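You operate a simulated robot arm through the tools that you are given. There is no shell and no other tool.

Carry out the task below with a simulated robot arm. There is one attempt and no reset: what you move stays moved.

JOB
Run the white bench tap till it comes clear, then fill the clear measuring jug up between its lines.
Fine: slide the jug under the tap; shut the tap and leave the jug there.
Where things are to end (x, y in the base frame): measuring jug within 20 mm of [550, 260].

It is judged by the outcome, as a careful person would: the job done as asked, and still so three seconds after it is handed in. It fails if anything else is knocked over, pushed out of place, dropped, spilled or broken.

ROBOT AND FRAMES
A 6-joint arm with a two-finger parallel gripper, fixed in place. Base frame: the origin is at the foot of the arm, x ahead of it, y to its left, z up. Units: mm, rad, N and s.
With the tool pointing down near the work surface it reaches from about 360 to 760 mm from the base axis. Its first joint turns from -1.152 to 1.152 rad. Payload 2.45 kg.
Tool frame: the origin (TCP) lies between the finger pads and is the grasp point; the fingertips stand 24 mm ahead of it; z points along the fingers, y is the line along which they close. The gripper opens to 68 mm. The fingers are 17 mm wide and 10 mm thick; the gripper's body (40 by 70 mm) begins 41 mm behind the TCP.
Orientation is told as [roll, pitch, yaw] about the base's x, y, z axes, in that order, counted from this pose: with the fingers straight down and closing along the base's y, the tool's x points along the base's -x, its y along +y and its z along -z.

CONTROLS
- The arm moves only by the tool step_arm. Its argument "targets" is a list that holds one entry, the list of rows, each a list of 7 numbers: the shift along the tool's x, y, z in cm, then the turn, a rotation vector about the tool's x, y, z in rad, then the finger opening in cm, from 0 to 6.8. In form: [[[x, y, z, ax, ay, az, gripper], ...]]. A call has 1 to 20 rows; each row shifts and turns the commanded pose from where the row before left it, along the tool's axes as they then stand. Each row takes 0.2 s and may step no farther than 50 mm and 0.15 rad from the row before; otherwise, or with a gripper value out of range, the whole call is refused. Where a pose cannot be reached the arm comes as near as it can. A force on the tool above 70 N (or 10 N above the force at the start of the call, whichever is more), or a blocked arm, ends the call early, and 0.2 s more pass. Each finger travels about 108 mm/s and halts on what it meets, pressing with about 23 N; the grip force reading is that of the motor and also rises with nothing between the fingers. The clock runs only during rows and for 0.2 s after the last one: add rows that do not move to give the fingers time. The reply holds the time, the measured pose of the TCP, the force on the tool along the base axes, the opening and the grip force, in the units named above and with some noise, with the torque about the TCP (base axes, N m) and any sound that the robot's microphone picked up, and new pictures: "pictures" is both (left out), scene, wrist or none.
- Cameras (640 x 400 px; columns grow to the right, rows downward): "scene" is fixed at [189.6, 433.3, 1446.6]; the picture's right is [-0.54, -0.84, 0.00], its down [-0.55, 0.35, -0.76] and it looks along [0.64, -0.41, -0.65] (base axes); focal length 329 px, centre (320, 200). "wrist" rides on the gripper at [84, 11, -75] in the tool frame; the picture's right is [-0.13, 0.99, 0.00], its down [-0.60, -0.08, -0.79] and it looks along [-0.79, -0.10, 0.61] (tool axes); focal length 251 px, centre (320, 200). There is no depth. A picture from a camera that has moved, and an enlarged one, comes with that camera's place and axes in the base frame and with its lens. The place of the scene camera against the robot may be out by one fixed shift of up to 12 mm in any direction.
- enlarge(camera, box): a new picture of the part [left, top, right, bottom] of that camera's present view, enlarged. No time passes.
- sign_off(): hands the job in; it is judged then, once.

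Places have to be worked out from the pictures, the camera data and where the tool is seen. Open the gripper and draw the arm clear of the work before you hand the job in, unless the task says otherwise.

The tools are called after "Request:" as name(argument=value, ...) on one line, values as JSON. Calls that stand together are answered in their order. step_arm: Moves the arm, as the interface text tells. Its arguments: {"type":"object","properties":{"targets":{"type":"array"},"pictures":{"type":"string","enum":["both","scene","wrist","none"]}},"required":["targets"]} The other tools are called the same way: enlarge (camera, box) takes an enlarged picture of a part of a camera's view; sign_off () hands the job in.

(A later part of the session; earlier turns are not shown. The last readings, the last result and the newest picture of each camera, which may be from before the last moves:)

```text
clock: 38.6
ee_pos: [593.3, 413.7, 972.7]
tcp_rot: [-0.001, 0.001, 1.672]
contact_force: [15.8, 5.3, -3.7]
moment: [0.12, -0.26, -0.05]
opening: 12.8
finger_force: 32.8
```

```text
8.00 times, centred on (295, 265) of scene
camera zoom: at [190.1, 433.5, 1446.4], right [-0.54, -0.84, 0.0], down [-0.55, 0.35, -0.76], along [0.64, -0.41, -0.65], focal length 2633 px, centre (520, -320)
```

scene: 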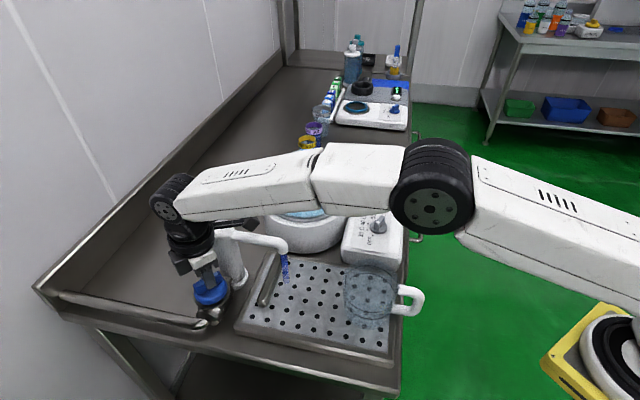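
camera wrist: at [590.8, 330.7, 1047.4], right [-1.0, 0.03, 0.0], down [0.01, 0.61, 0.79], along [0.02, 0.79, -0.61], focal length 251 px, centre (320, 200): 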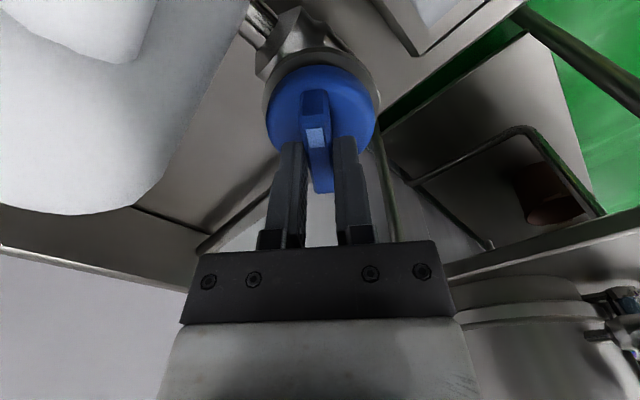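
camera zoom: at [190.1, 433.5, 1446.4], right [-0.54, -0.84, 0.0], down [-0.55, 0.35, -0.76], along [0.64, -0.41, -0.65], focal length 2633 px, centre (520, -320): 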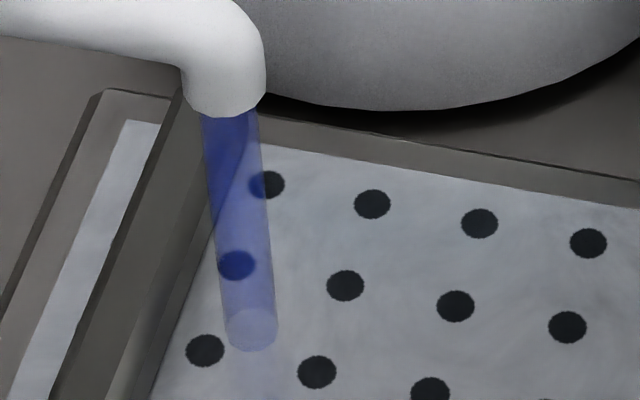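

Request:
enlarge(camera="scene", box=[220, 215, 340, 315])

Request:
step_arm(targets=[[[0, 0, 0, 0, 0, 0, 0.5], [0, 0, 0, 0, 0, 0, 0.5], [0, 0, 0, 0, 0, 0, 0.5], [0, 0, 0, 0, 0, 0, 0.5], [0, 0, 0, 0, 0, 0, 0.5], [0, 0, 0, 0, 0, 0, 0.5], [0, 0, 0, 0, 0, 0, 0.5], [0, 0, 0, 0, 0, 0, 0.5], [0, 0, 0, 0, 0, 0, 0.5], [0, 0, 0, 0, 0, 0, 0.5], [0, 0, 0, 0, 0, 0, 0.5], [0, 0, 0, 0, 0, 0, 0.5], [0, 0, 0, 0, 0, 0, 0.5], [0, 0, 0, 0, 0, 0, 0.5], [0, 0, 0, 0, 0, 0, 0.5], [0, 0, 0, 0, 0, 0, 0.5], [0, 0, 0, 0, 0, 0, 0.5], [0, 0, 0, 0, 0, 0, 0.5], [0, 0, 0, 0, 0, 0, 0.5], [0, 0, 0, 0, 0, 0, 0.5]]], pictures="none")

Request:
step_arm(targets=[[[0, 0, 0, 0, 0, 0, 0.5], [0, 0, 0, 0, 0, 0, 0.5], [0, 0, 0, 0, 0, 0, 0.5], [0, 0, 0, 0, 0, 0, 0.5], [0, 0, 0, 0, 0, 0, 0.5], [0, 0, 0, 0, 0, 0, 0.5], [0, 0, 0, 0, 0, 0, 0.5], [0, 0, 0, 0, 0, 0, 0.5], [0, 0, 0, 0, 0, 0, 0.5], [0, 0, 0, 0, 0, 0, 0.5], [0, 0, 0, 0, 0, 0, 0.5], [0, 0, 0, 0, 0, 0, 0.5], [0, 0, 0, 0, 0, 0, 0.5], [0, 0, 0, 0, 0, 0, 0.5], [0, 0, 0, 0, 0, 0, 0.5], [0, 0, 0, 0, 0, 0, 0.5], [0, 0, 0, 0, 0, 0, 0.5], [0, 0, 0, 0, 0, 0, 0.5], [0, 0, 0, 0, 0, 0, 0.5], [0, 0, 0, 0, 0, 0, 0.5]]], pictures="none")

Request:
enlarge(camera="scene", box=[220, 215, 340, 315])

```text
4.00 times, centred on (280, 265) of scene
camera zoom: at [190.1, 433.5, 1446.4], right [-0.54, -0.84, 0.0], down [-0.55, 0.35, -0.76], along [0.64, -0.41, -0.65], focal length 1316 px, centre (480, -60)
```

zoom: 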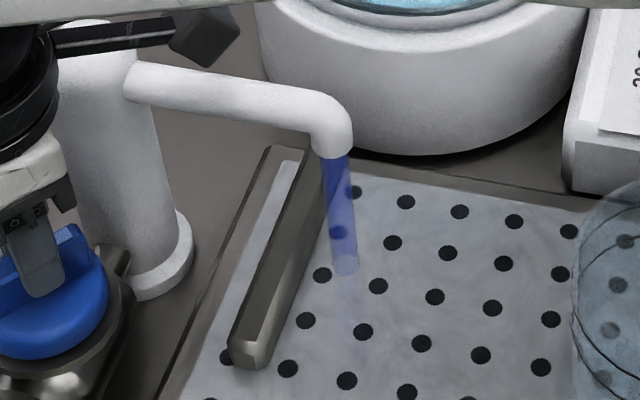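

```text
clock: 42.8
ee_pos: [593.1, 414.1, 972.7]
tcp_rot: [0.0, -0.001, 1.674]
contact_force: [15.8, 4.4, -3.9]
moment: [0.06, -0.29, -0.05]
opening: 13.1
finger_force: 33.2
```

```text
clock: 47.0
ee_pos: [591.6, 413.9, 973.2]
tcp_rot: [-0.002, -0.001, 1.673]
contact_force: [16.8, 4.2, -4.1]
moment: [0.06, -0.22, -0.02]
opening: 13.0
finger_force: 32.8
```

```text
4.00 times, centred on (280, 265) of scene
camera zoom: at [190.2, 433.5, 1446.5], right [-0.54, -0.84, 0.0], down [-0.55, 0.35, -0.76], along [0.64, -0.41, -0.65], focal length 1316 px, centre (480, -60)
```

zoom: 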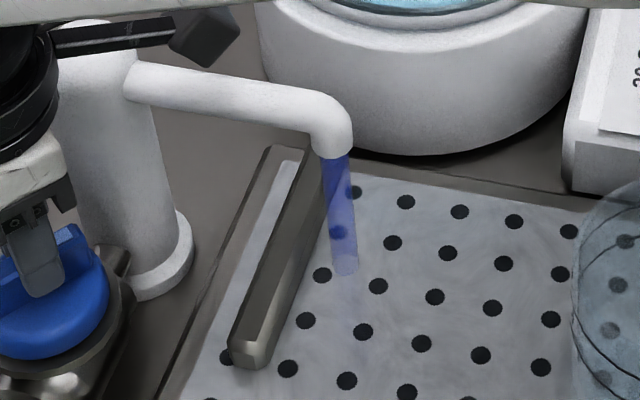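

Request:
enlarge(camera="scene", box=[283, 252, 303, 288])

Request:
step_arm(targets=[[[0, 0, 0, 0, 0, 0, 0.5], [0, 0, 0, 0, 0, 0, 0.5], [0, 0, 0, 0, 0, 0, 0.5], [0, 0, 0, 0, 0, 0, 0.5], [0, 0, 0, 0, 0, 0, 0.5], [0, 0, 0, 0, 0, 0, 0.5], [0, 0, 0, 0, 0, 0, 0.5], [0, 0, 0, 0, 0, 0, 0.5], [0, 0, 0, 0, 0, 0, 0.5], [0, 0, 0, 0, 0, 0, 0.5], [0, 0, 0, 0, 0, 0, 0.5], [0, 0, 0, 0, 0, 0, 0.5], [0, 0, 0, 0, 0, 0, 0.5], [0, 0, 0, 0, 0, 0, 0.5], [0, 0, 0, 0, 0, 0, 0.5], [0, 0, 0, 0, 0, 0, 0.5], [0, 0, 0, 0, 0, 0, 0.5], [0, 0, 0, 0, 0, 0, 0.5], [0, 0, 0, 0, 0, 0, 0.5], [0, 0, 0, 0, 0, 0, 0.5]]], pictures="none")

Request:
step_arm(targets=[[[0, 0, 0, 0, 0, 0, 0.5], [0, 0, 0, 0, 0, 0, 0.5], [0, 0, 0, 0, 0, 0, 0.5], [0, 0, 0, 0, 0, 0, 0.5], [0, 0, 0, 0, 0, 0, 0.5], [0, 0, 0, 0, 0, 0, 0.5], [0, 0, 0, 0, 0, 0, 0.5], [0, 0, 0, 0, 0, 0, 0.5], [0, 0, 0, 0, 0, 0, 0.5], [0, 0, 0, 0, 0, 0, 0.5], [0, 0, 0, 0, 0, 0, 0.5], [0, 0, 0, 0, 0, 0, 0.5], [0, 0, 0, 0, 0, 0, 0.5], [0, 0, 0, 0, 0, 0, 0.5], [0, 0, 0, 0, 0, 0, 0.5], [0, 0, 0, 0, 0, 0, 0.5], [0, 0, 0, 0, 0, 0, 0.5], [0, 0, 0, 0, 0, 0, 0.5], [0, 0, 0, 0, 0, 0, 0.5], [0, 0, 0, 0, 0, 0, 0.5]]], pictures="none")

Request:
enlarge(camera="scene", box=[283, 252, 303, 288])

```text
11.11 times, centred on (293, 270) of scene
camera zoom: at [190.2, 433.5, 1446.5], right [-0.54, -0.84, 0.0], down [-0.55, 0.35, -0.76], along [0.64, -0.41, -0.65], focal length 3657 px, centre (620, -578)
```

zoom: 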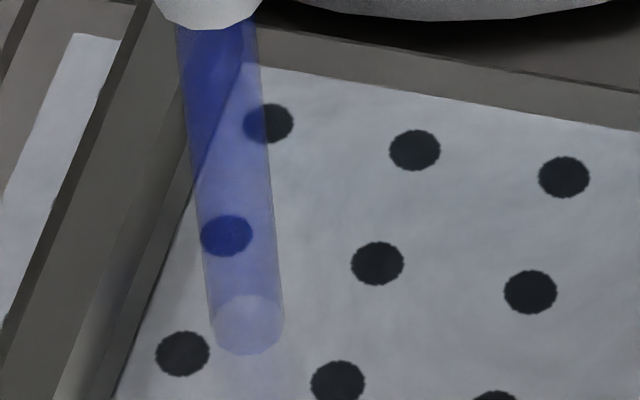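

```text
clock: 51.2
ee_pos: [591.6, 415.1, 972.5]
tcp_rot: [-0.002, 0.0, 1.673]
contact_force: [17.0, 4.4, -3.6]
moment: [0.07, -0.29, 0.01]
opening: 12.9
finger_force: 32.5
```

```text
clock: 55.4
ee_pos: [593.3, 414.9, 972.7]
tcp_rot: [-0.002, -0.002, 1.676]
contact_force: [16.3, 5.3, -2.9]
moment: [0.1, -0.32, -0.02]
opening: 12.9
finger_force: 33.8
```

```text
11.11 times, centred on (293, 270) of scene
camera zoom: at [190.2, 433.5, 1446.5], right [-0.54, -0.84, 0.0], down [-0.55, 0.35, -0.76], along [0.64, -0.41, -0.65], focal length 3657 px, centre (620, -578)
```

zoom: 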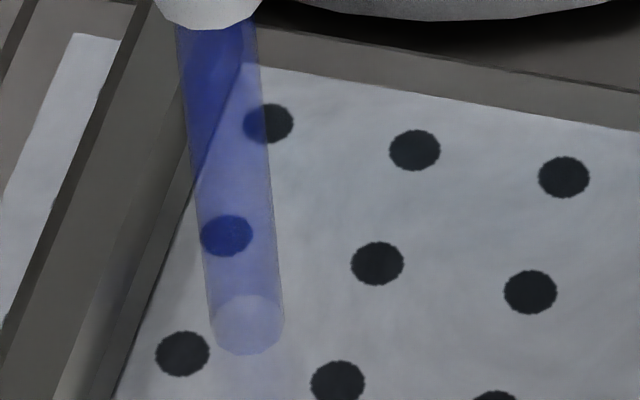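

The stream looks much the same as before. I'll let it run considerably longer and then compare.

Request:
step_arm(targets=[[[0, 0, 0, 0, 0, 0, 0.5], [0, 0, 0, 0, 0, 0, 0.5], [0, 0, 0, 0, 0, 0, 0.5], [0, 0, 0, 0, 0, 0, 0.5], [0, 0, 0, 0, 0, 0, 0.5], [0, 0, 0, 0, 0, 0, 0.5], [0, 0, 0, 0, 0, 0, 0.5], [0, 0, 0, 0, 0, 0, 0.5], [0, 0, 0, 0, 0, 0, 0.5], [0, 0, 0, 0, 0, 0, 0.5], [0, 0, 0, 0, 0, 0, 0.5], [0, 0, 0, 0, 0, 0, 0.5], [0, 0, 0, 0, 0, 0, 0.5], [0, 0, 0, 0, 0, 0, 0.5], [0, 0, 0, 0, 0, 0, 0.5], [0, 0, 0, 0, 0, 0, 0.5], [0, 0, 0, 0, 0, 0, 0.5], [0, 0, 0, 0, 0, 0, 0.5], [0, 0, 0, 0, 0, 0, 0.5], [0, 0, 0, 0, 0, 0, 0.5]]], pictures="none")

Request:
step_arm(targets=[[[0, 0, 0, 0, 0, 0, 0.5], [0, 0, 0, 0, 0, 0, 0.5], [0, 0, 0, 0, 0, 0, 0.5], [0, 0, 0, 0, 0, 0, 0.5], [0, 0, 0, 0, 0, 0, 0.5], [0, 0, 0, 0, 0, 0, 0.5], [0, 0, 0, 0, 0, 0, 0.5], [0, 0, 0, 0, 0, 0, 0.5], [0, 0, 0, 0, 0, 0, 0.5], [0, 0, 0, 0, 0, 0, 0.5], [0, 0, 0, 0, 0, 0, 0.5], [0, 0, 0, 0, 0, 0, 0.5], [0, 0, 0, 0, 0, 0, 0.5], [0, 0, 0, 0, 0, 0, 0.5], [0, 0, 0, 0, 0, 0, 0.5], [0, 0, 0, 0, 0, 0, 0.5], [0, 0, 0, 0, 0, 0, 0.5], [0, 0, 0, 0, 0, 0, 0.5], [0, 0, 0, 0, 0, 0, 0.5], [0, 0, 0, 0, 0, 0, 0.5]]], pictures="none")

Request:
step_arm(targets=[[[0, 0, 0, 0, 0, 0, 0.5], [0, 0, 0, 0, 0, 0, 0.5], [0, 0, 0, 0, 0, 0, 0.5], [0, 0, 0, 0, 0, 0, 0.5], [0, 0, 0, 0, 0, 0, 0.5], [0, 0, 0, 0, 0, 0, 0.5], [0, 0, 0, 0, 0, 0, 0.5], [0, 0, 0, 0, 0, 0, 0.5], [0, 0, 0, 0, 0, 0, 0.5], [0, 0, 0, 0, 0, 0, 0.5], [0, 0, 0, 0, 0, 0, 0.5], [0, 0, 0, 0, 0, 0, 0.5], [0, 0, 0, 0, 0, 0, 0.5], [0, 0, 0, 0, 0, 0, 0.5], [0, 0, 0, 0, 0, 0, 0.5], [0, 0, 0, 0, 0, 0, 0.5], [0, 0, 0, 0, 0, 0, 0.5], [0, 0, 0, 0, 0, 0, 0.5], [0, 0, 0, 0, 0, 0, 0.5], [0, 0, 0, 0, 0, 0, 0.5]]], pictures="none")

Request:
enlarge(camera="scene", box=[283, 252, 303, 288])

Request:
enlarge(camera="scene", box=[220, 215, 340, 315])

```text
clock: 59.6
ee_pos: [593.4, 414.5, 973.0]
tcp_rot: [-0.002, -0.001, 1.674]
contact_force: [17.3, 4.5, -3.0]
moment: [0.06, -0.26, -0.03]
opening: 12.6
finger_force: 33.3
```

```text
clock: 63.8
ee_pos: [592.5, 414.5, 972.3]
tcp_rot: [-0.001, -0.001, 1.674]
contact_force: [16.7, 5.0, -3.9]
moment: [0.13, -0.3, -0.02]
opening: 12.9
finger_force: 33.2
```

```text
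clock: 68.0
ee_pos: [592.5, 414.5, 972.2]
tcp_rot: [-0.003, 0.0, 1.675]
contact_force: [16.3, 4.7, -3.1]
moment: [0.07, -0.3, -0.04]
opening: 12.9
finger_force: 32.9
```

```text
11.11 times, centred on (293, 270) of scene
camera zoom: at [190.2, 433.4, 1446.5], right [-0.54, -0.84, 0.0], down [-0.55, 0.35, -0.76], along [0.64, -0.41, -0.65], focal length 3657 px, centre (620, -578)
```

zoom: 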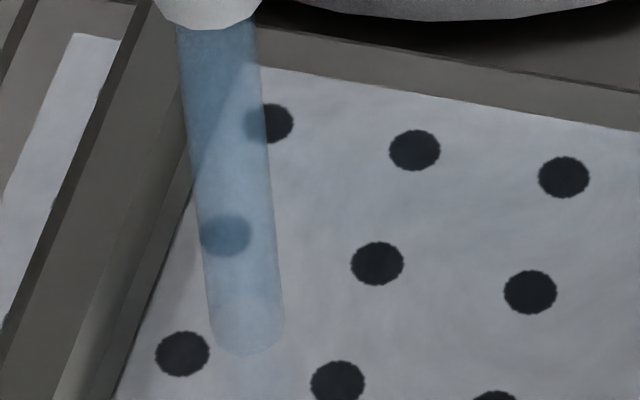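

```text
4.00 times, centred on (280, 265) of scene
camera zoom: at [190.2, 433.4, 1446.5], right [-0.54, -0.84, 0.0], down [-0.55, 0.35, -0.76], along [0.64, -0.41, -0.65], focal length 1316 px, centre (480, -60)
```

zoom: 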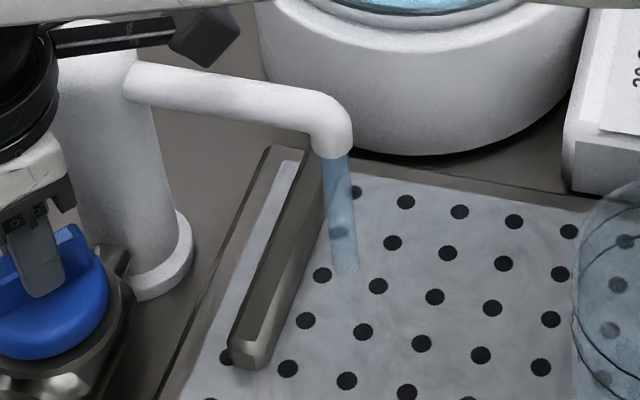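

The stream has changed from deep blue to pale and transparent. I'll run it a few more seconds to be sure this is the final, clear state.

Request:
step_arm(targets=[[[0, 0, 0, 0, 0, 0, 0.5], [0, 0, 0, 0, 0, 0, 0.5], [0, 0, 0, 0, 0, 0, 0.5], [0, 0, 0, 0, 0, 0, 0.5], [0, 0, 0, 0, 0, 0, 0.5], [0, 0, 0, 0, 0, 0, 0.5], [0, 0, 0, 0, 0, 0, 0.5], [0, 0, 0, 0, 0, 0, 0.5], [0, 0, 0, 0, 0, 0, 0.5], [0, 0, 0, 0, 0, 0, 0.5], [0, 0, 0, 0, 0, 0, 0.5], [0, 0, 0, 0, 0, 0, 0.5], [0, 0, 0, 0, 0, 0, 0.5], [0, 0, 0, 0, 0, 0, 0.5], [0, 0, 0, 0, 0, 0, 0.5], [0, 0, 0, 0, 0, 0, 0.5], [0, 0, 0, 0, 0, 0, 0.5], [0, 0, 0, 0, 0, 0, 0.5], [0, 0, 0, 0, 0, 0, 0.5], [0, 0, 0, 0, 0, 0, 0.5]]], pictures="none")

Request:
step_arm(targets=[[[0, 0, 0, 0, 0, 0, 0.5], [0, 0, 0, 0, 0, 0, 0.5], [0, 0, 0, 0, 0, 0, 0.5], [0, 0, 0, 0, 0, 0, 0.5], [0, 0, 0, 0, 0, 0, 0.5], [0, 0, 0, 0, 0, 0, 0.5], [0, 0, 0, 0, 0, 0, 0.5], [0, 0, 0, 0, 0, 0, 0.5], [0, 0, 0, 0, 0, 0, 0.5], [0, 0, 0, 0, 0, 0, 0.5], [0, 0, 0, 0, 0, 0, 0.5], [0, 0, 0, 0, 0, 0, 0.5], [0, 0, 0, 0, 0, 0, 0.5], [0, 0, 0, 0, 0, 0, 0.5], [0, 0, 0, 0, 0, 0, 0.5]]], pictures="none")

Request:
enlarge(camera="scene", box=[283, 252, 303, 288])

```text
clock: 72.2
ee_pos: [592.7, 415.1, 972.5]
tcp_rot: [-0.002, 0.0, 1.673]
contact_force: [16.3, 4.8, -1.7]
moment: [0.06, -0.32, 0.02]
opening: 12.8
finger_force: 32.8
```

```text
clock: 75.4
ee_pos: [594.1, 415.0, 972.5]
tcp_rot: [0.0, 0.0, 1.674]
contact_force: [17.0, 4.1, -3.4]
moment: [0.07, -0.29, 0.01]
opening: 12.9
finger_force: 33.7
```

```text
11.11 times, centred on (293, 270) of scene
camera zoom: at [190.2, 433.4, 1446.5], right [-0.54, -0.84, 0.0], down [-0.55, 0.35, -0.76], along [0.64, -0.41, -0.65], focal length 3657 px, centre (620, -578)
```

zoom: 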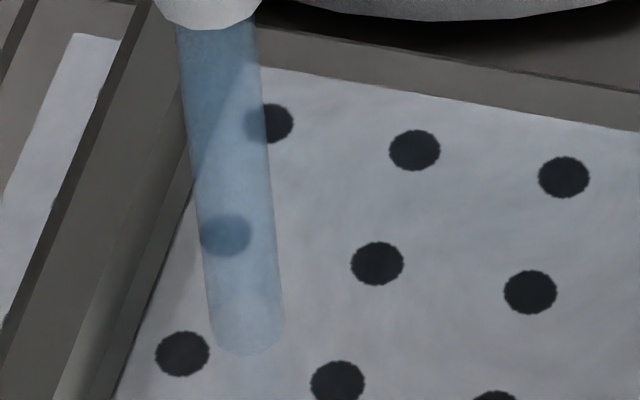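

The clear state is stable, so I'll shut the tap by turning back clockwise 0.87 rad to the original angle before I move the jug.

Request:
step_arm(targets=[[[0, 0, 0, 0, 0, 0.11, 0.5], [0, 0, 0, 0, 0, 0.11, 0.5], [0, 0, 0, 0, 0, 0.11, 0.5], [0, 0, 0, 0, 0, 0.11, 0.5], [-0.06, 0.03, 0, 0, 0, 0.11, 0.5], [-0.06, 0.03, 0, 0, 0, 0.11, 0.5], [0, 0, 0, 0, 0, 0.11, 0.5], [0, 0, 0, 0, 0, 0.1, 0.5], [0, 0, 0, 0, 0, 0, 0.5]]])

Request:
enlarge(camera="scene", box=[220, 215, 340, 315])

```text
clock: 77.4
ee_pos: [592.1, 415.4, 973.7]
tcp_rot: [-0.001, 0.001, 0.803]
contact_force: [2.4, -12.6, 11.1]
moment: [-0.76, 0.51, -0.13]
opening: 12.7
finger_force: 32.7
camera wrist: at [525.9, 363.2, 1047.7], right [-0.62, 0.78, 0.0], down [0.48, 0.38, 0.79], along [0.62, 0.49, -0.61], focal length 251 px, centre (320, 200)
```

scene: 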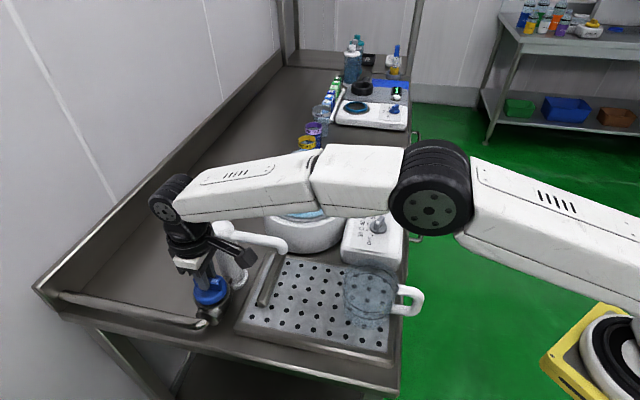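
wrist: 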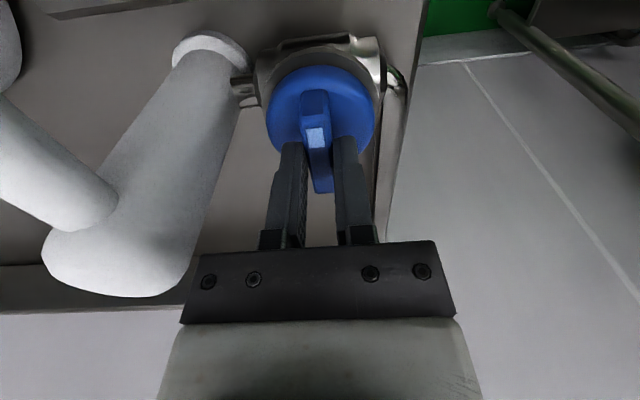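

```text
4.00 times, centred on (280, 265) of scene
camera zoom: at [189.5, 432.8, 1446.8], right [-0.54, -0.84, 0.0], down [-0.55, 0.35, -0.76], along [0.64, -0.41, -0.65], focal length 1316 px, centre (480, -60)
```

zoom: 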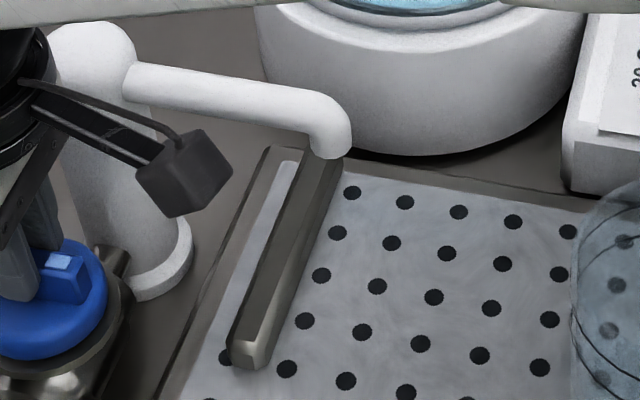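

No stream, so the tap is shut. I'll do a brief re-open and shut to confirm the water still comes clear straight away, and to see exactly where the flow starts.

Request:
step_arm(targets=[[[0, 0, 0, 0, 0, -0.12, 0.5], [0, 0, 0, 0, 0, -0.12, 0.5], [0.05, -0.03, 0, 0, 0, -0.12, 0.5], [0.05, -0.03, 0, 0, 0, -0.12, 0.5]]], pictures="none")

Request:
enlarge(camera="scene", box=[220, 215, 340, 315])

```text
clock: 78.4
ee_pos: [591.3, 414.1, 972.8]
tcp_rot: [-0.001, -0.002, 1.287]
contact_force: [3.8, -6.4, 8.6]
moment: [-0.85, 0.12, 0.08]
opening: 12.7
finger_force: 33.3
```

```text
4.00 times, centred on (280, 265) of scene
camera zoom: at [189.6, 433.0, 1446.7], right [-0.54, -0.84, 0.0], down [-0.55, 0.35, -0.76], along [0.64, -0.41, -0.65], focal length 1316 px, centre (480, -60)
```

zoom: 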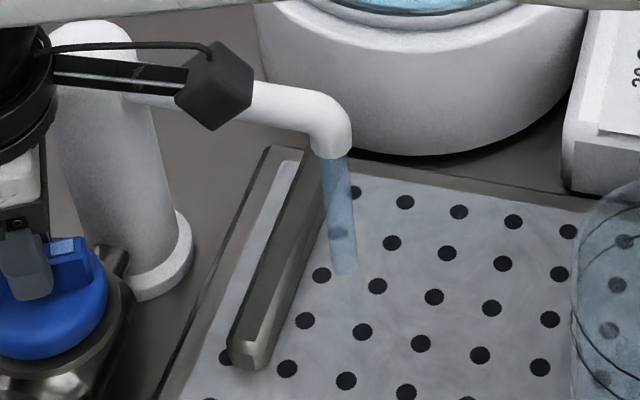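

It re-opens clear. I'll shut it again, then release the knob and rise clear.

Request:
step_arm(targets=[[[-0.05, 0.03, 0, 0, 0, 0.12, 0.5], [-0.05, 0.03, 0, 0, 0, 0.12, 0.5], [0, 0, 0, 0, 0, 0.12, 0.5], [0, 0, 0, 0, 0, 0.125, 0.5], [0, 0, 0, 0, 0, 0, 0.5], [0, 0, 0, 0, 0, 0, 3.0], [0, 0, 0, 0, 0, 0, 3.0], [0, 0, -2.5, 0, 0, 0, 3.0], [0, 0, -4, 0, 0, 0, 3.0], [0, 0, -4, 0, 0, 0, 3.0], [0, 0, -4, 0, 0, 0, 3.0], [0, 0, 0, 0, 0, 0, 3.0]]])

Request:
enlarge(camera="scene", box=[180, 215, 340, 335])

```text
clock: 81.0
ee_pos: [590.7, 417.8, 1119.7]
tcp_rot: [0.001, 0.0, 0.799]
contact_force: [-0.4, 0.3, -0.9]
moment: [0.01, 0.03, 0.0]
opening: 30.2
finger_force: 0.0
camera wrist: at [525.4, 365.7, 1195.7], right [-0.62, 0.78, 0.0], down [0.48, 0.38, 0.79], along [0.62, 0.49, -0.61], focal length 251 px, centre (320, 200)
```

scene: 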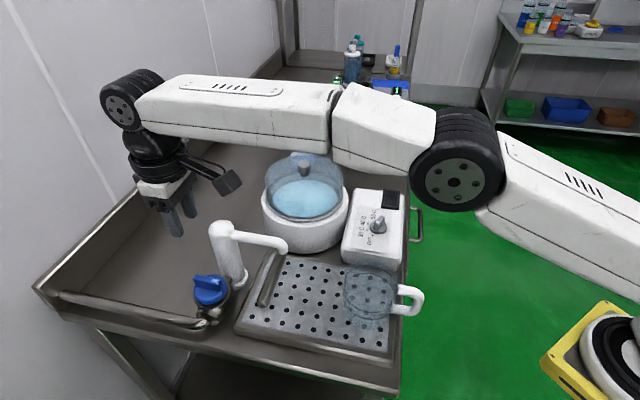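
wrist: 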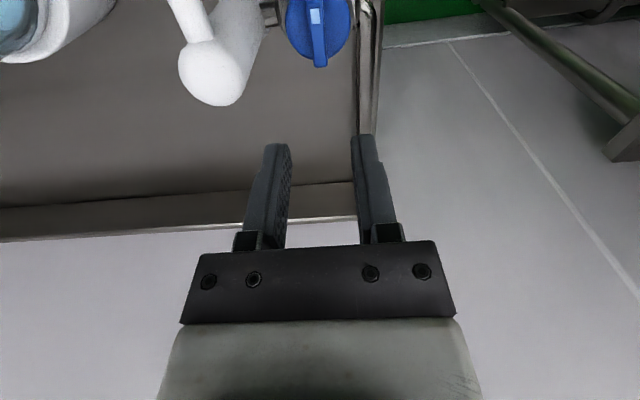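

```text
3.33 times, centred on (260, 275) of scene
camera zoom: at [189.6, 433.3, 1446.6], right [-0.54, -0.84, 0.0], down [-0.55, 0.35, -0.76], along [0.64, -0.41, -0.65], focal length 1097 px, centre (520, -50)
```

zoom: 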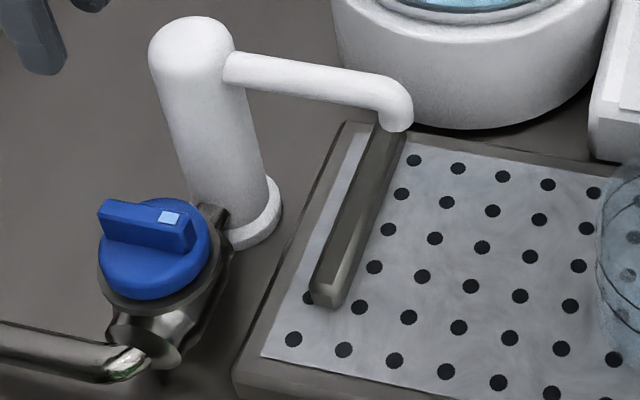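

The tap is shut with no drip. Next I'll carry the arm high over to the jug's handle, estimated near (370, 113), for a close wrist view.

Request:
step_arm(targets=[[[4.46, -0.663, 0.3, 0, 0, 0, 5.0], [4.46, -0.663, 0.5, 0, 0, 0, 5.0], [4.46, -0.663, 0.5, 0, 0, 0, 5.0], [4.46, -0.663, 0.5, 0, 0, 0, 5.0], [4.46, -0.663, 0.5, 0, 0, 0, 5.0], [4.46, -0.663, 0.5, 0, 0, 0, 5.0], [4.46, -0.663, 0.5, 0, 0, 0, 5.0], [4.46, -0.663, 0.5, 0, 0, 0, 5.0], [0, 0, 0, 0, 0, 0, 5.0], [0, 0, 0, 0, 0, 0, 5.0]]])

Request:
enlarge(camera="wrist", box=[200, 0, 440, 150])

```text
clock: 83.2
ee_pos: [379.6, 121.7, 1078.8]
tcp_rot: [0.001, -0.001, 0.798]
contact_force: [0.1, -0.5, 0.4]
moment: [0.0, 0.03, 0.03]
opening: 50.0
finger_force: 0.1
camera wrist: at [313.4, 70.5, 1153.7], right [-0.62, 0.78, 0.0], down [0.48, 0.38, 0.79], along [0.62, 0.49, -0.61], focal length 251 px, centre (320, 200)
```

scene: 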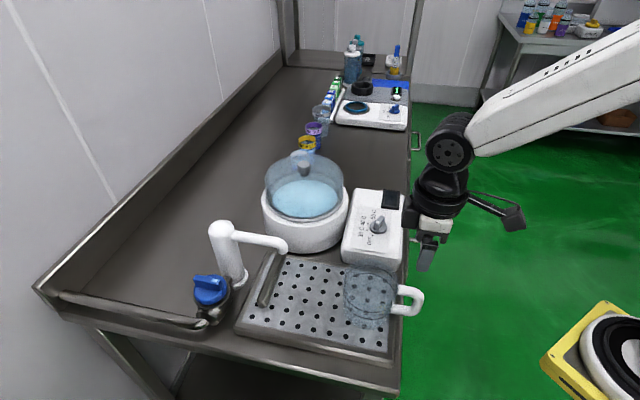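
wrist: 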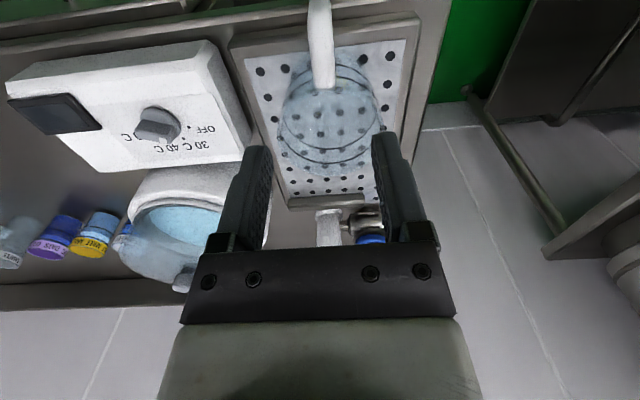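

```text
2.67 times, centred on (320, 75) of wrist
camera zoom: at [313.4, 70.5, 1153.7], right [-0.62, 0.78, 0.0], down [0.48, 0.38, 0.79], along [0.62, 0.49, -0.61], focal length 670 px, centre (320, 533)
```

zoom: 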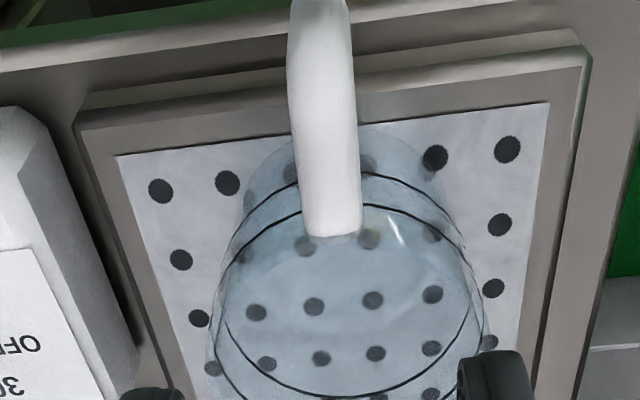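

The handle's top arm runs out of the top of the view. I'll back off and lower slightly so the wrist camera sees the whole handle.

Request:
step_arm(targets=[[[1.5, 0, 2, 0, 0, 0, 5.0], [1.5, 0, 2, 0, 0, 0, 5.0], [0, 0, 0, 0, 0, 0, 5.0]]])

Request:
enlarge(camera="wrist", box=[220, 0, 440, 140])

Request:
enlarge(camera="scene", box=[325, 190, 485, 330])

```text
clock: 84.0
ee_pos: [358.7, 100.3, 1038.6]
tcp_rot: [-0.001, 0.0, 0.801]
contact_force: [-0.7, -0.8, -0.8]
moment: [0.03, -0.03, -0.01]
opening: 50.1
finger_force: 0.0
camera wrist: at [293.4, 48.9, 1113.8], right [-0.62, 0.78, 0.0], down [0.48, 0.38, 0.79], along [0.62, 0.49, -0.61], focal length 251 px, centre (320, 200)
```

scene: 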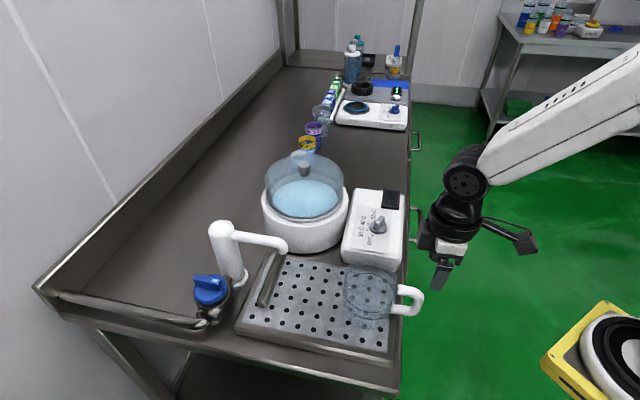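
wrist: 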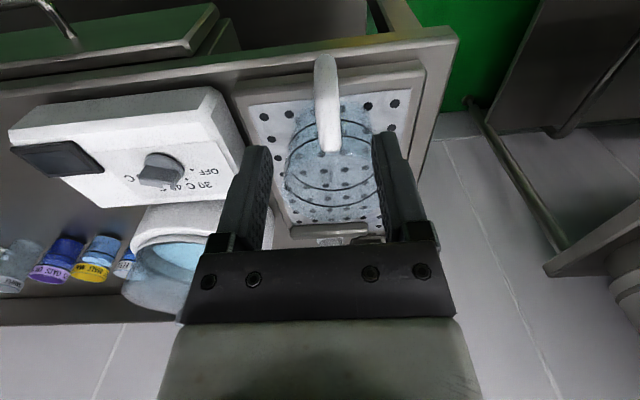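

```text
2.86 times, centred on (330, 70) of wrist
camera zoom: at [293.4, 48.9, 1113.8], right [-0.62, 0.78, 0.0], down [0.48, 0.38, 0.79], along [0.62, 0.49, -0.61], focal length 718 px, centre (291, 571)
```

zoom: 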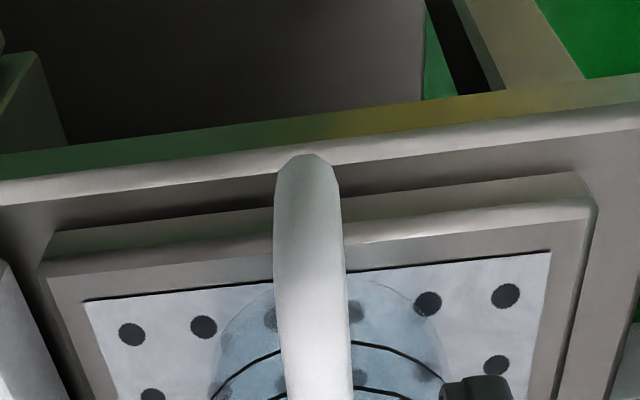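

```text
2.86 times, centred on (405, 260) of scene
camera zoom: at [189.6, 433.3, 1446.6], right [-0.54, -0.84, 0.0], down [-0.55, 0.35, -0.76], along [0.64, -0.41, -0.65], focal length 940 px, centre (77, 29)
```

zoom: 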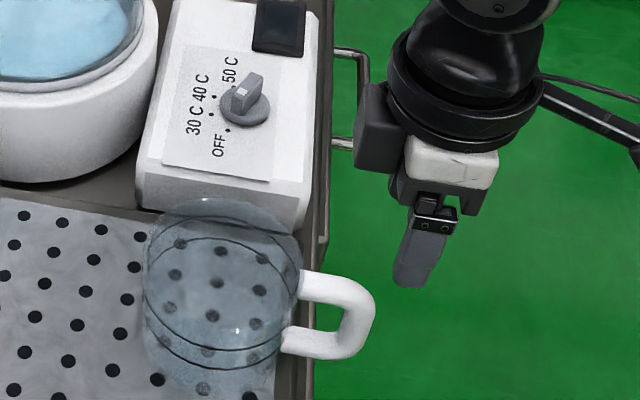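

Request:
enlarge(camera="wrist", box=[270, 40, 400, 220])

Request:
enlarge(camera="scene", box=[335, 255, 435, 335])

```text
2.22 times, centred on (335, 130) of wrist
camera zoom: at [293.4, 48.9, 1113.8], right [-0.62, 0.78, 0.0], down [0.48, 0.38, 0.79], along [0.62, 0.49, -0.61], focal length 559 px, centre (287, 356)
```

zoom: 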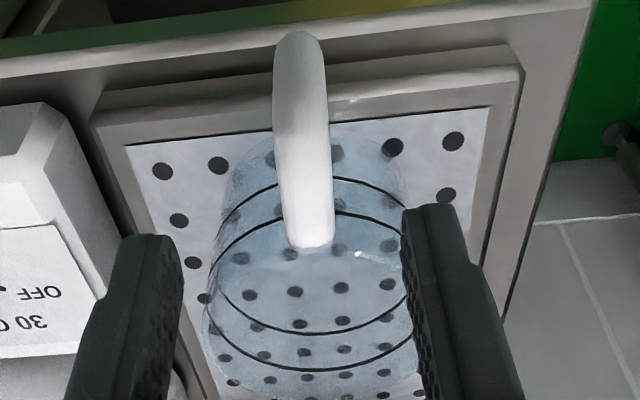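

```text
5.00 times, centred on (385, 295) of scene
camera zoom: at [189.6, 433.3, 1446.6], right [-0.54, -0.84, 0.0], down [-0.55, 0.35, -0.76], along [0.64, -0.41, -0.65], focal length 1646 px, centre (-5, -275)
```

zoom: 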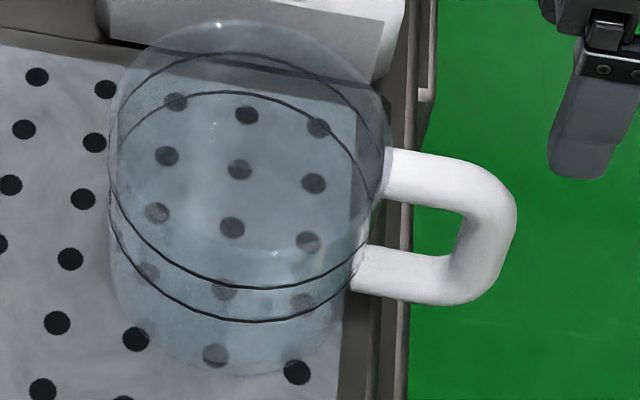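

The jug axis works out at about (438, 180), its base at z≈878 and its rim at ≈952, with lines at roughly 27 and 53 mm up. The handle's outer upright is near (370, 116). I'll centre above it, open the fingers and go part-way down to check.

Request:
step_arm(targets=[[[-1.0, 0.2, 0, 0, 0, 0, 6.0], [-1.0, 0.2, 0, 0, 0, 0, 6.0], [0, 0, 2.0, 0, 0, 0, 6.0], [0, 0, 1.5, 0, 0, 0, 6.0], [0, 0, 0, 0, 0, 0, 6.0]]])

Request:
enlarge(camera="wrist", box=[240, 20, 420, 200])

Request:
enlarge(camera="scene", box=[335, 215, 475, 335])

```text
clock: 85.2
ee_pos: [369.9, 118.2, 1003.7]
tcp_rot: [0.0, -0.001, 0.799]
contact_force: [0.1, -0.6, -0.7]
moment: [0.04, 0.0, 0.02]
opening: 60.1
finger_force: 0.1
camera wrist: at [304.5, 66.8, 1079.1], right [-0.62, 0.78, 0.0], down [0.48, 0.38, 0.79], along [0.62, 0.49, -0.61], focal length 251 px, centre (320, 200)
```

scene: 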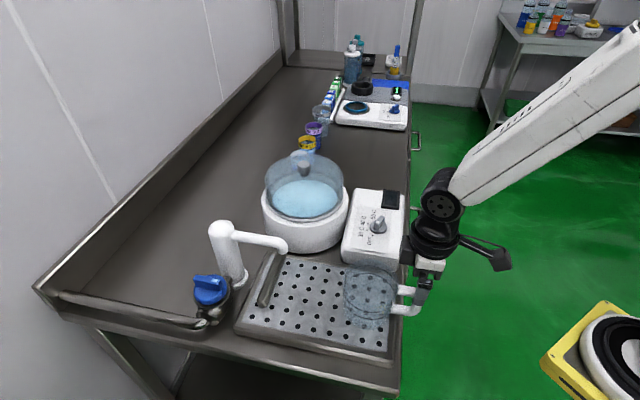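
wrist: 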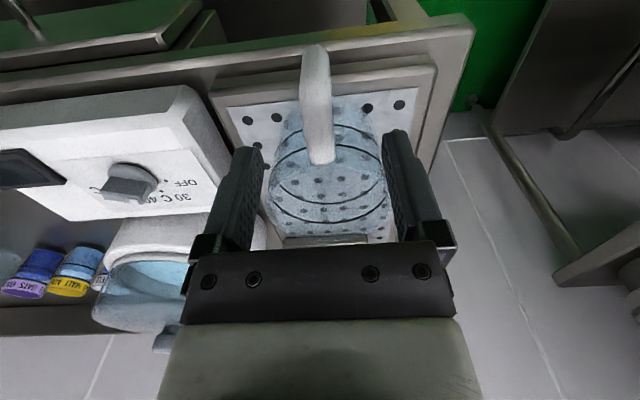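

```text
2.22 times, centred on (330, 110) of wrist
camera zoom: at [304.5, 66.8, 1079.1], right [-0.62, 0.78, 0.0], down [0.48, 0.38, 0.79], along [0.62, 0.49, -0.61], focal length 559 px, centre (298, 400)
```

zoom: 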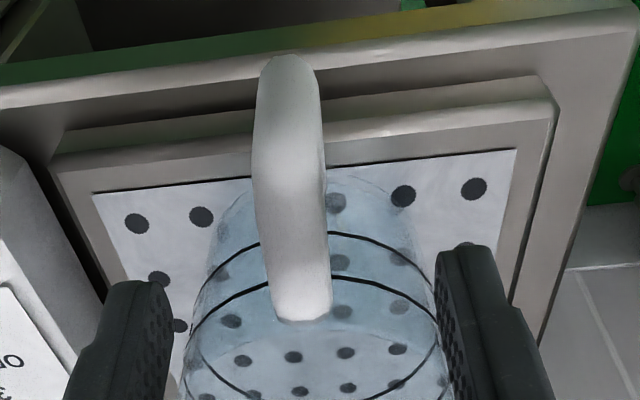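

```text
3.33 times, centred on (405, 275) of scene
camera zoom: at [189.6, 433.3, 1446.6], right [-0.54, -0.84, 0.0], down [-0.55, 0.35, -0.76], along [0.64, -0.41, -0.65], focal length 1097 px, centre (37, -50)
```

zoom: 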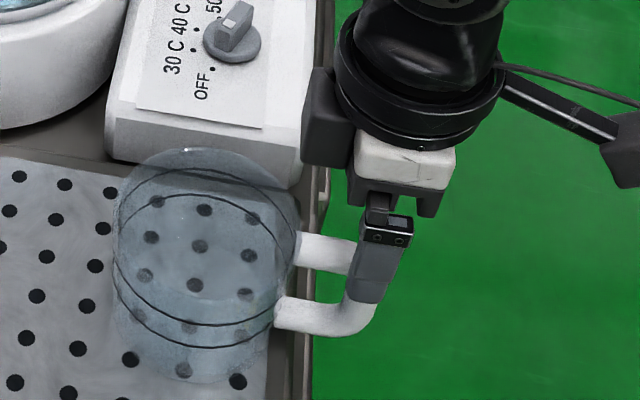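

The handle sits about 3 mm to one side of the finger centreline and is well placed radially. I'll shift over and lower the fingers around the upright, to TCP z≈938.

Request:
step_arm(targets=[[[0, -0.3, 0, 0, 0, 0, 6.0], [0, 0, 2.5, 0, 0, 0, 6.0], [0, 0, 2.0, 0, 0, 0, 6.0], [0, 0, 1.0, 0, 0, 0, 6.0], [0, 0, 1.0, 0, 0, 0, 6.0], [0, 0, 0, 0, 0, 0, 6.0]]])

Request:
enlarge(camera="wrist", box=[220, 20, 440, 240])

Request:
enlarge(camera="scene", box=[335, 215, 475, 335])

```text
clock: 86.6
ee_pos: [371.9, 116.1, 938.2]
tcp_rot: [0.0, 0.001, 0.799]
contact_force: [-0.1, -0.4, -0.8]
moment: [0.01, 0.02, 0.0]
opening: 60.2
finger_force: 0.0
camera wrist: at [306.5, 64.6, 1013.9], right [-0.62, 0.78, 0.0], down [0.48, 0.38, 0.79], along [0.62, 0.49, -0.61], focal length 251 px, centre (320, 200)
```

scene: 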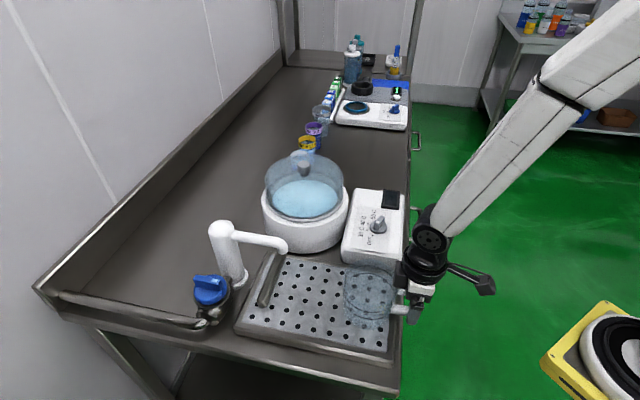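
wrist: 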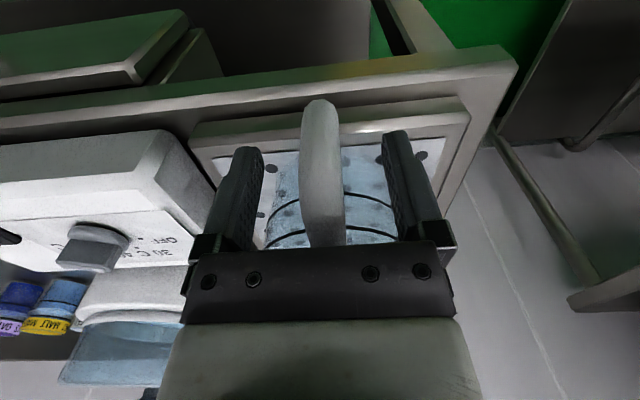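

```text
1.82 times, centred on (330, 130) of wrist
camera zoom: at [306.5, 64.6, 1013.9], right [-0.62, 0.78, 0.0], down [0.48, 0.38, 0.79], along [0.62, 0.49, -0.61], focal length 457 px, centre (302, 327)
```

zoom: 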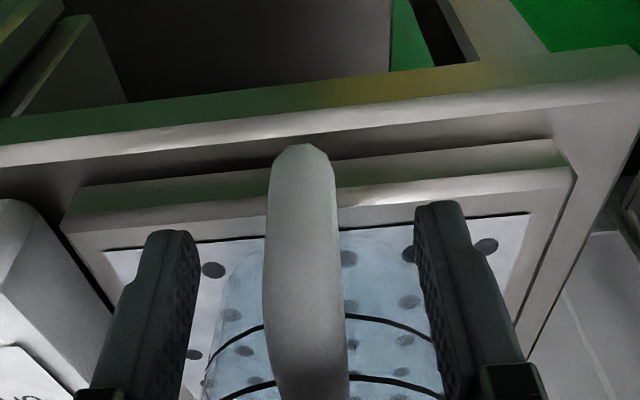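

```text
3.33 times, centred on (405, 275) of scene
camera zoom: at [189.6, 433.3, 1446.6], right [-0.54, -0.84, 0.0], down [-0.55, 0.35, -0.76], along [0.64, -0.41, -0.65], focal length 1097 px, centre (37, -50)
```

zoom: 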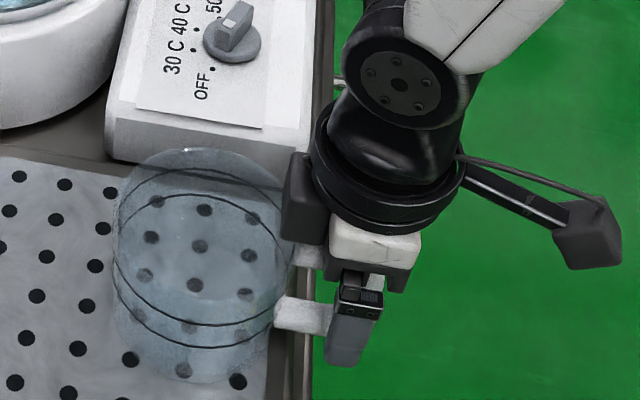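

The handle upright is between the fingers and nearly centred. I'll close on it gently.

Request:
step_arm(targets=[[[0, 0, 0, 0, 0, 0, 4.0], [0, 0, 0, 0, 0, 0, 3.0], [0, 0, 0, 0, 0, 0, 2.4], [0, 0, 0, 0, 0, 0, 2.0], [0, 0, 0, 0, 0, 0, 1.6], [0, 0, 0, 0, 0, 0, 1.2], [0, 0, 0, 0, 0, 0, 1.0], [0, 0, 0, 0, 0, 0, 1.0]]])

Request:
enlarge(camera="wrist", box=[220, 20, 440, 240])

Request:
enlarge(camera="scene", box=[335, 215, 475, 335])

```text
clock: 88.4
ee_pos: [372.6, 115.8, 939.2]
tcp_rot: [0.0, -0.001, 0.798]
contact_force: [-0.1, -0.8, 3.4]
moment: [0.07, -0.05, 0.0]
opening: 17.7
finger_force: 22.9
camera wrist: at [306.5, 64.6, 1014.1], right [-0.62, 0.78, 0.0], down [0.48, 0.38, 0.79], along [0.62, 0.49, -0.61], focal length 251 px, centre (320, 200)
```

scene: 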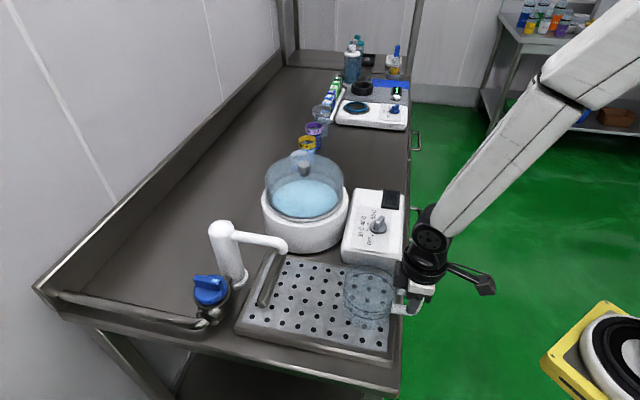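
wrist: 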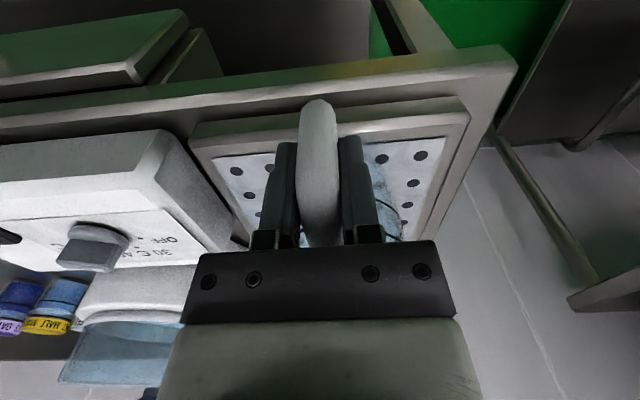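

```text
1.82 times, centred on (330, 130) of wrist
camera zoom: at [306.5, 64.6, 1014.1], right [-0.62, 0.78, 0.0], down [0.48, 0.38, 0.79], along [0.62, 0.49, -0.61], focal length 457 px, centre (302, 327)
```

zoom: 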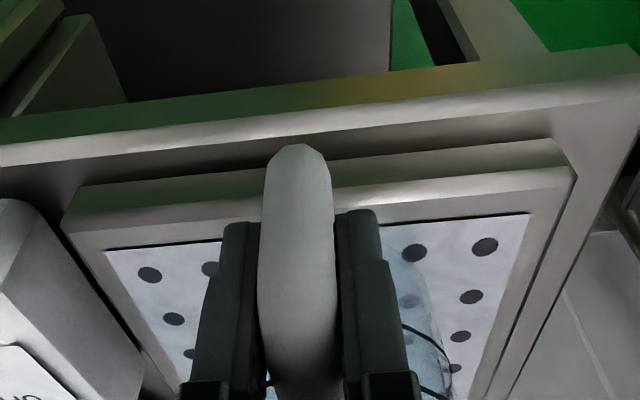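

```text
3.33 times, centred on (405, 275) of scene
camera zoom: at [189.6, 433.3, 1446.6], right [-0.54, -0.84, 0.0], down [-0.55, 0.35, -0.76], along [0.64, -0.41, -0.65], focal length 1097 px, centre (37, -50)
```

zoom: 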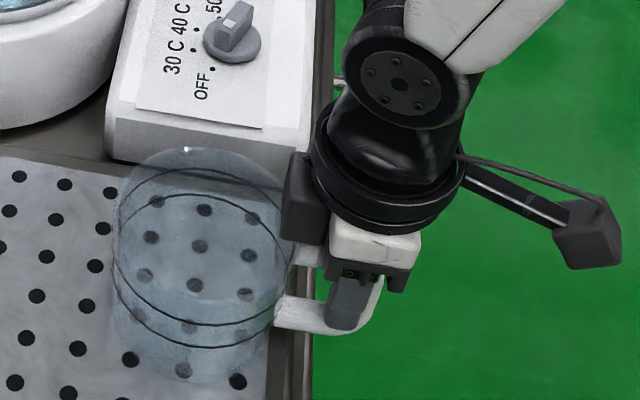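

The handle is held at 17.7 mm. I'll slide the jug level across the tray towards the spout, half-way first.

Request:
step_arm(targets=[[[-0.5, -0.09, 0, 0, 0, 0, 1.0], [-1.0, -0.185, 0, 0, 0, 0, 1.0], [-1.0, -0.185, 0, 0, 0, 0, 1.0], [-1.0, -0.185, 0, 0, 0, 0, 1.0], [-1.0, -0.185, 0, 0, 0, 0, 1.0], [-1.0, -0.185, 0, 0, 0, 0, 1.0], [-1.0, -0.185, 0, 0, 0, 0, 1.0], [0, 0, 0, 0, 0, 0, 1.0]]])

Request:
enlarge(camera="scene", box=[220, 215, 420, 355])

```text
clock: 90.2
ee_pos: [427.5, 155.4, 938.3]
tcp_rot: [0.001, 0.001, 0.8]
contact_force: [-5.4, -4.5, 15.3]
moment: [0.17, -0.19, 0.03]
opening: 17.7
finger_force: 23.2
camera wrist: at [361.0, 103.0, 1013.5], right [-0.62, 0.78, 0.0], down [0.48, 0.38, 0.79], along [0.62, 0.49, -0.61], focal length 251 px, centre (320, 200)
```

scene: 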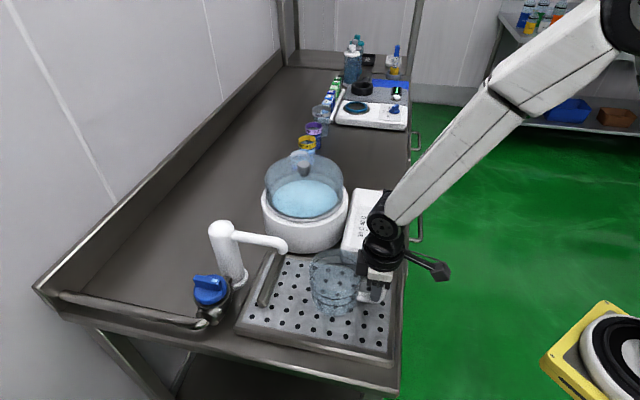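
wrist: 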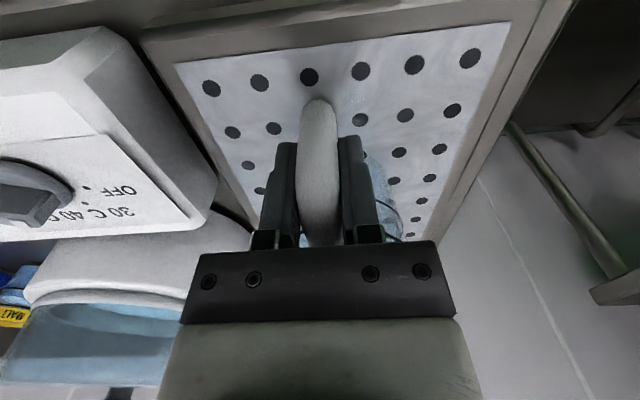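

```text
2.86 times, centred on (320, 285) of scene
camera zoom: at [189.3, 433.1, 1446.7], right [-0.54, -0.84, 0.0], down [-0.55, 0.35, -0.76], along [0.64, -0.41, -0.65], focal length 940 px, centre (320, -43)
```

zoom: 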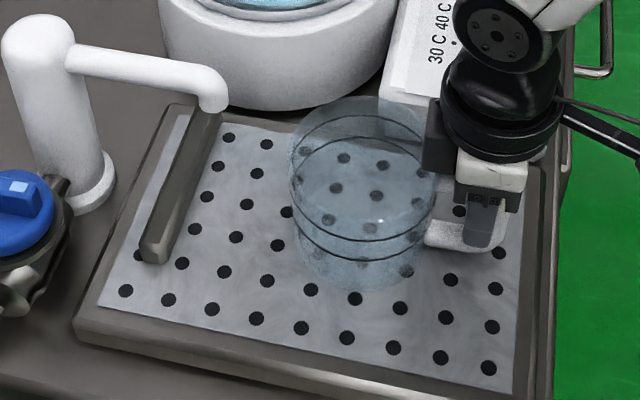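

The jug slid smoothly, but the tool is pressing it down with about 15 N. I'll ease up slightly and continue towards the stop bar in smaller steps.

Request:
step_arm(targets=[[[0, 0, -0.06, 0, 0, 0, 1.0], [-0.8, -0.15, 0, 0, 0, 0, 1.0], [-0.8, -0.15, 0, 0, 0, 0, 1.0], [-0.8, -0.15, 0, 0, 0, 0, 1.0], [-0.8, -0.15, 0, 0, 0, 0, 1.0], [-0.8, -0.15, 0, 0, 0, 0, 1.0], [0, 0, 0, 0, 0, 0, 1.0]]])

Request:
enlarge(camera="scene", box=[220, 215, 420, 355])

```text
clock: 91.8
ee_pos: [461.3, 178.1, 938.4]
tcp_rot: [0.0, 0.0, 0.799]
contact_force: [-0.1, -0.3, 0.4]
moment: [-0.01, 0.08, -0.02]
opening: 17.9
finger_force: 22.9
camera wrist: at [394.6, 126.6, 1014.7], right [-0.62, 0.78, 0.0], down [0.48, 0.38, 0.79], along [0.62, 0.49, -0.61], focal length 251 px, centre (320, 200)
```

scene: 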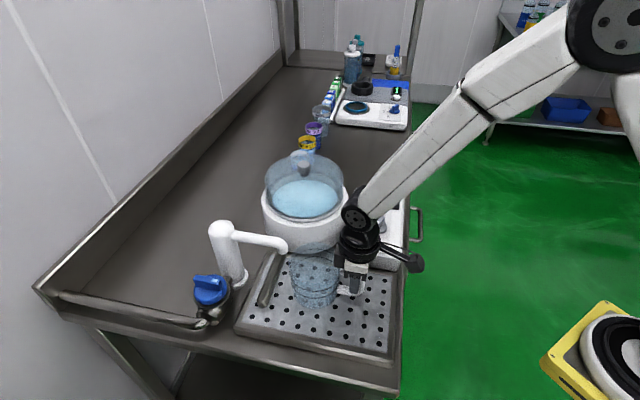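
wrist: 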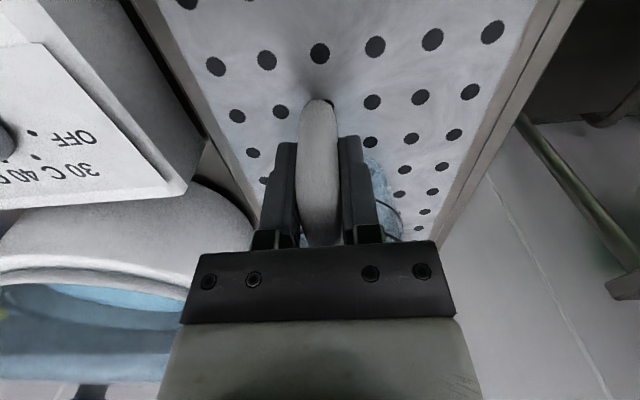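

```text
2.86 times, centred on (320, 285) of scene
camera zoom: at [189.6, 433.3, 1446.6], right [-0.54, -0.84, 0.0], down [-0.55, 0.35, -0.76], along [0.64, -0.41, -0.65], focal length 940 px, centre (320, -43)
```

zoom: 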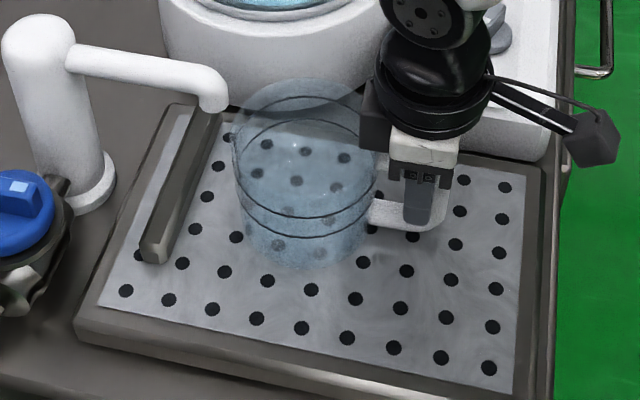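

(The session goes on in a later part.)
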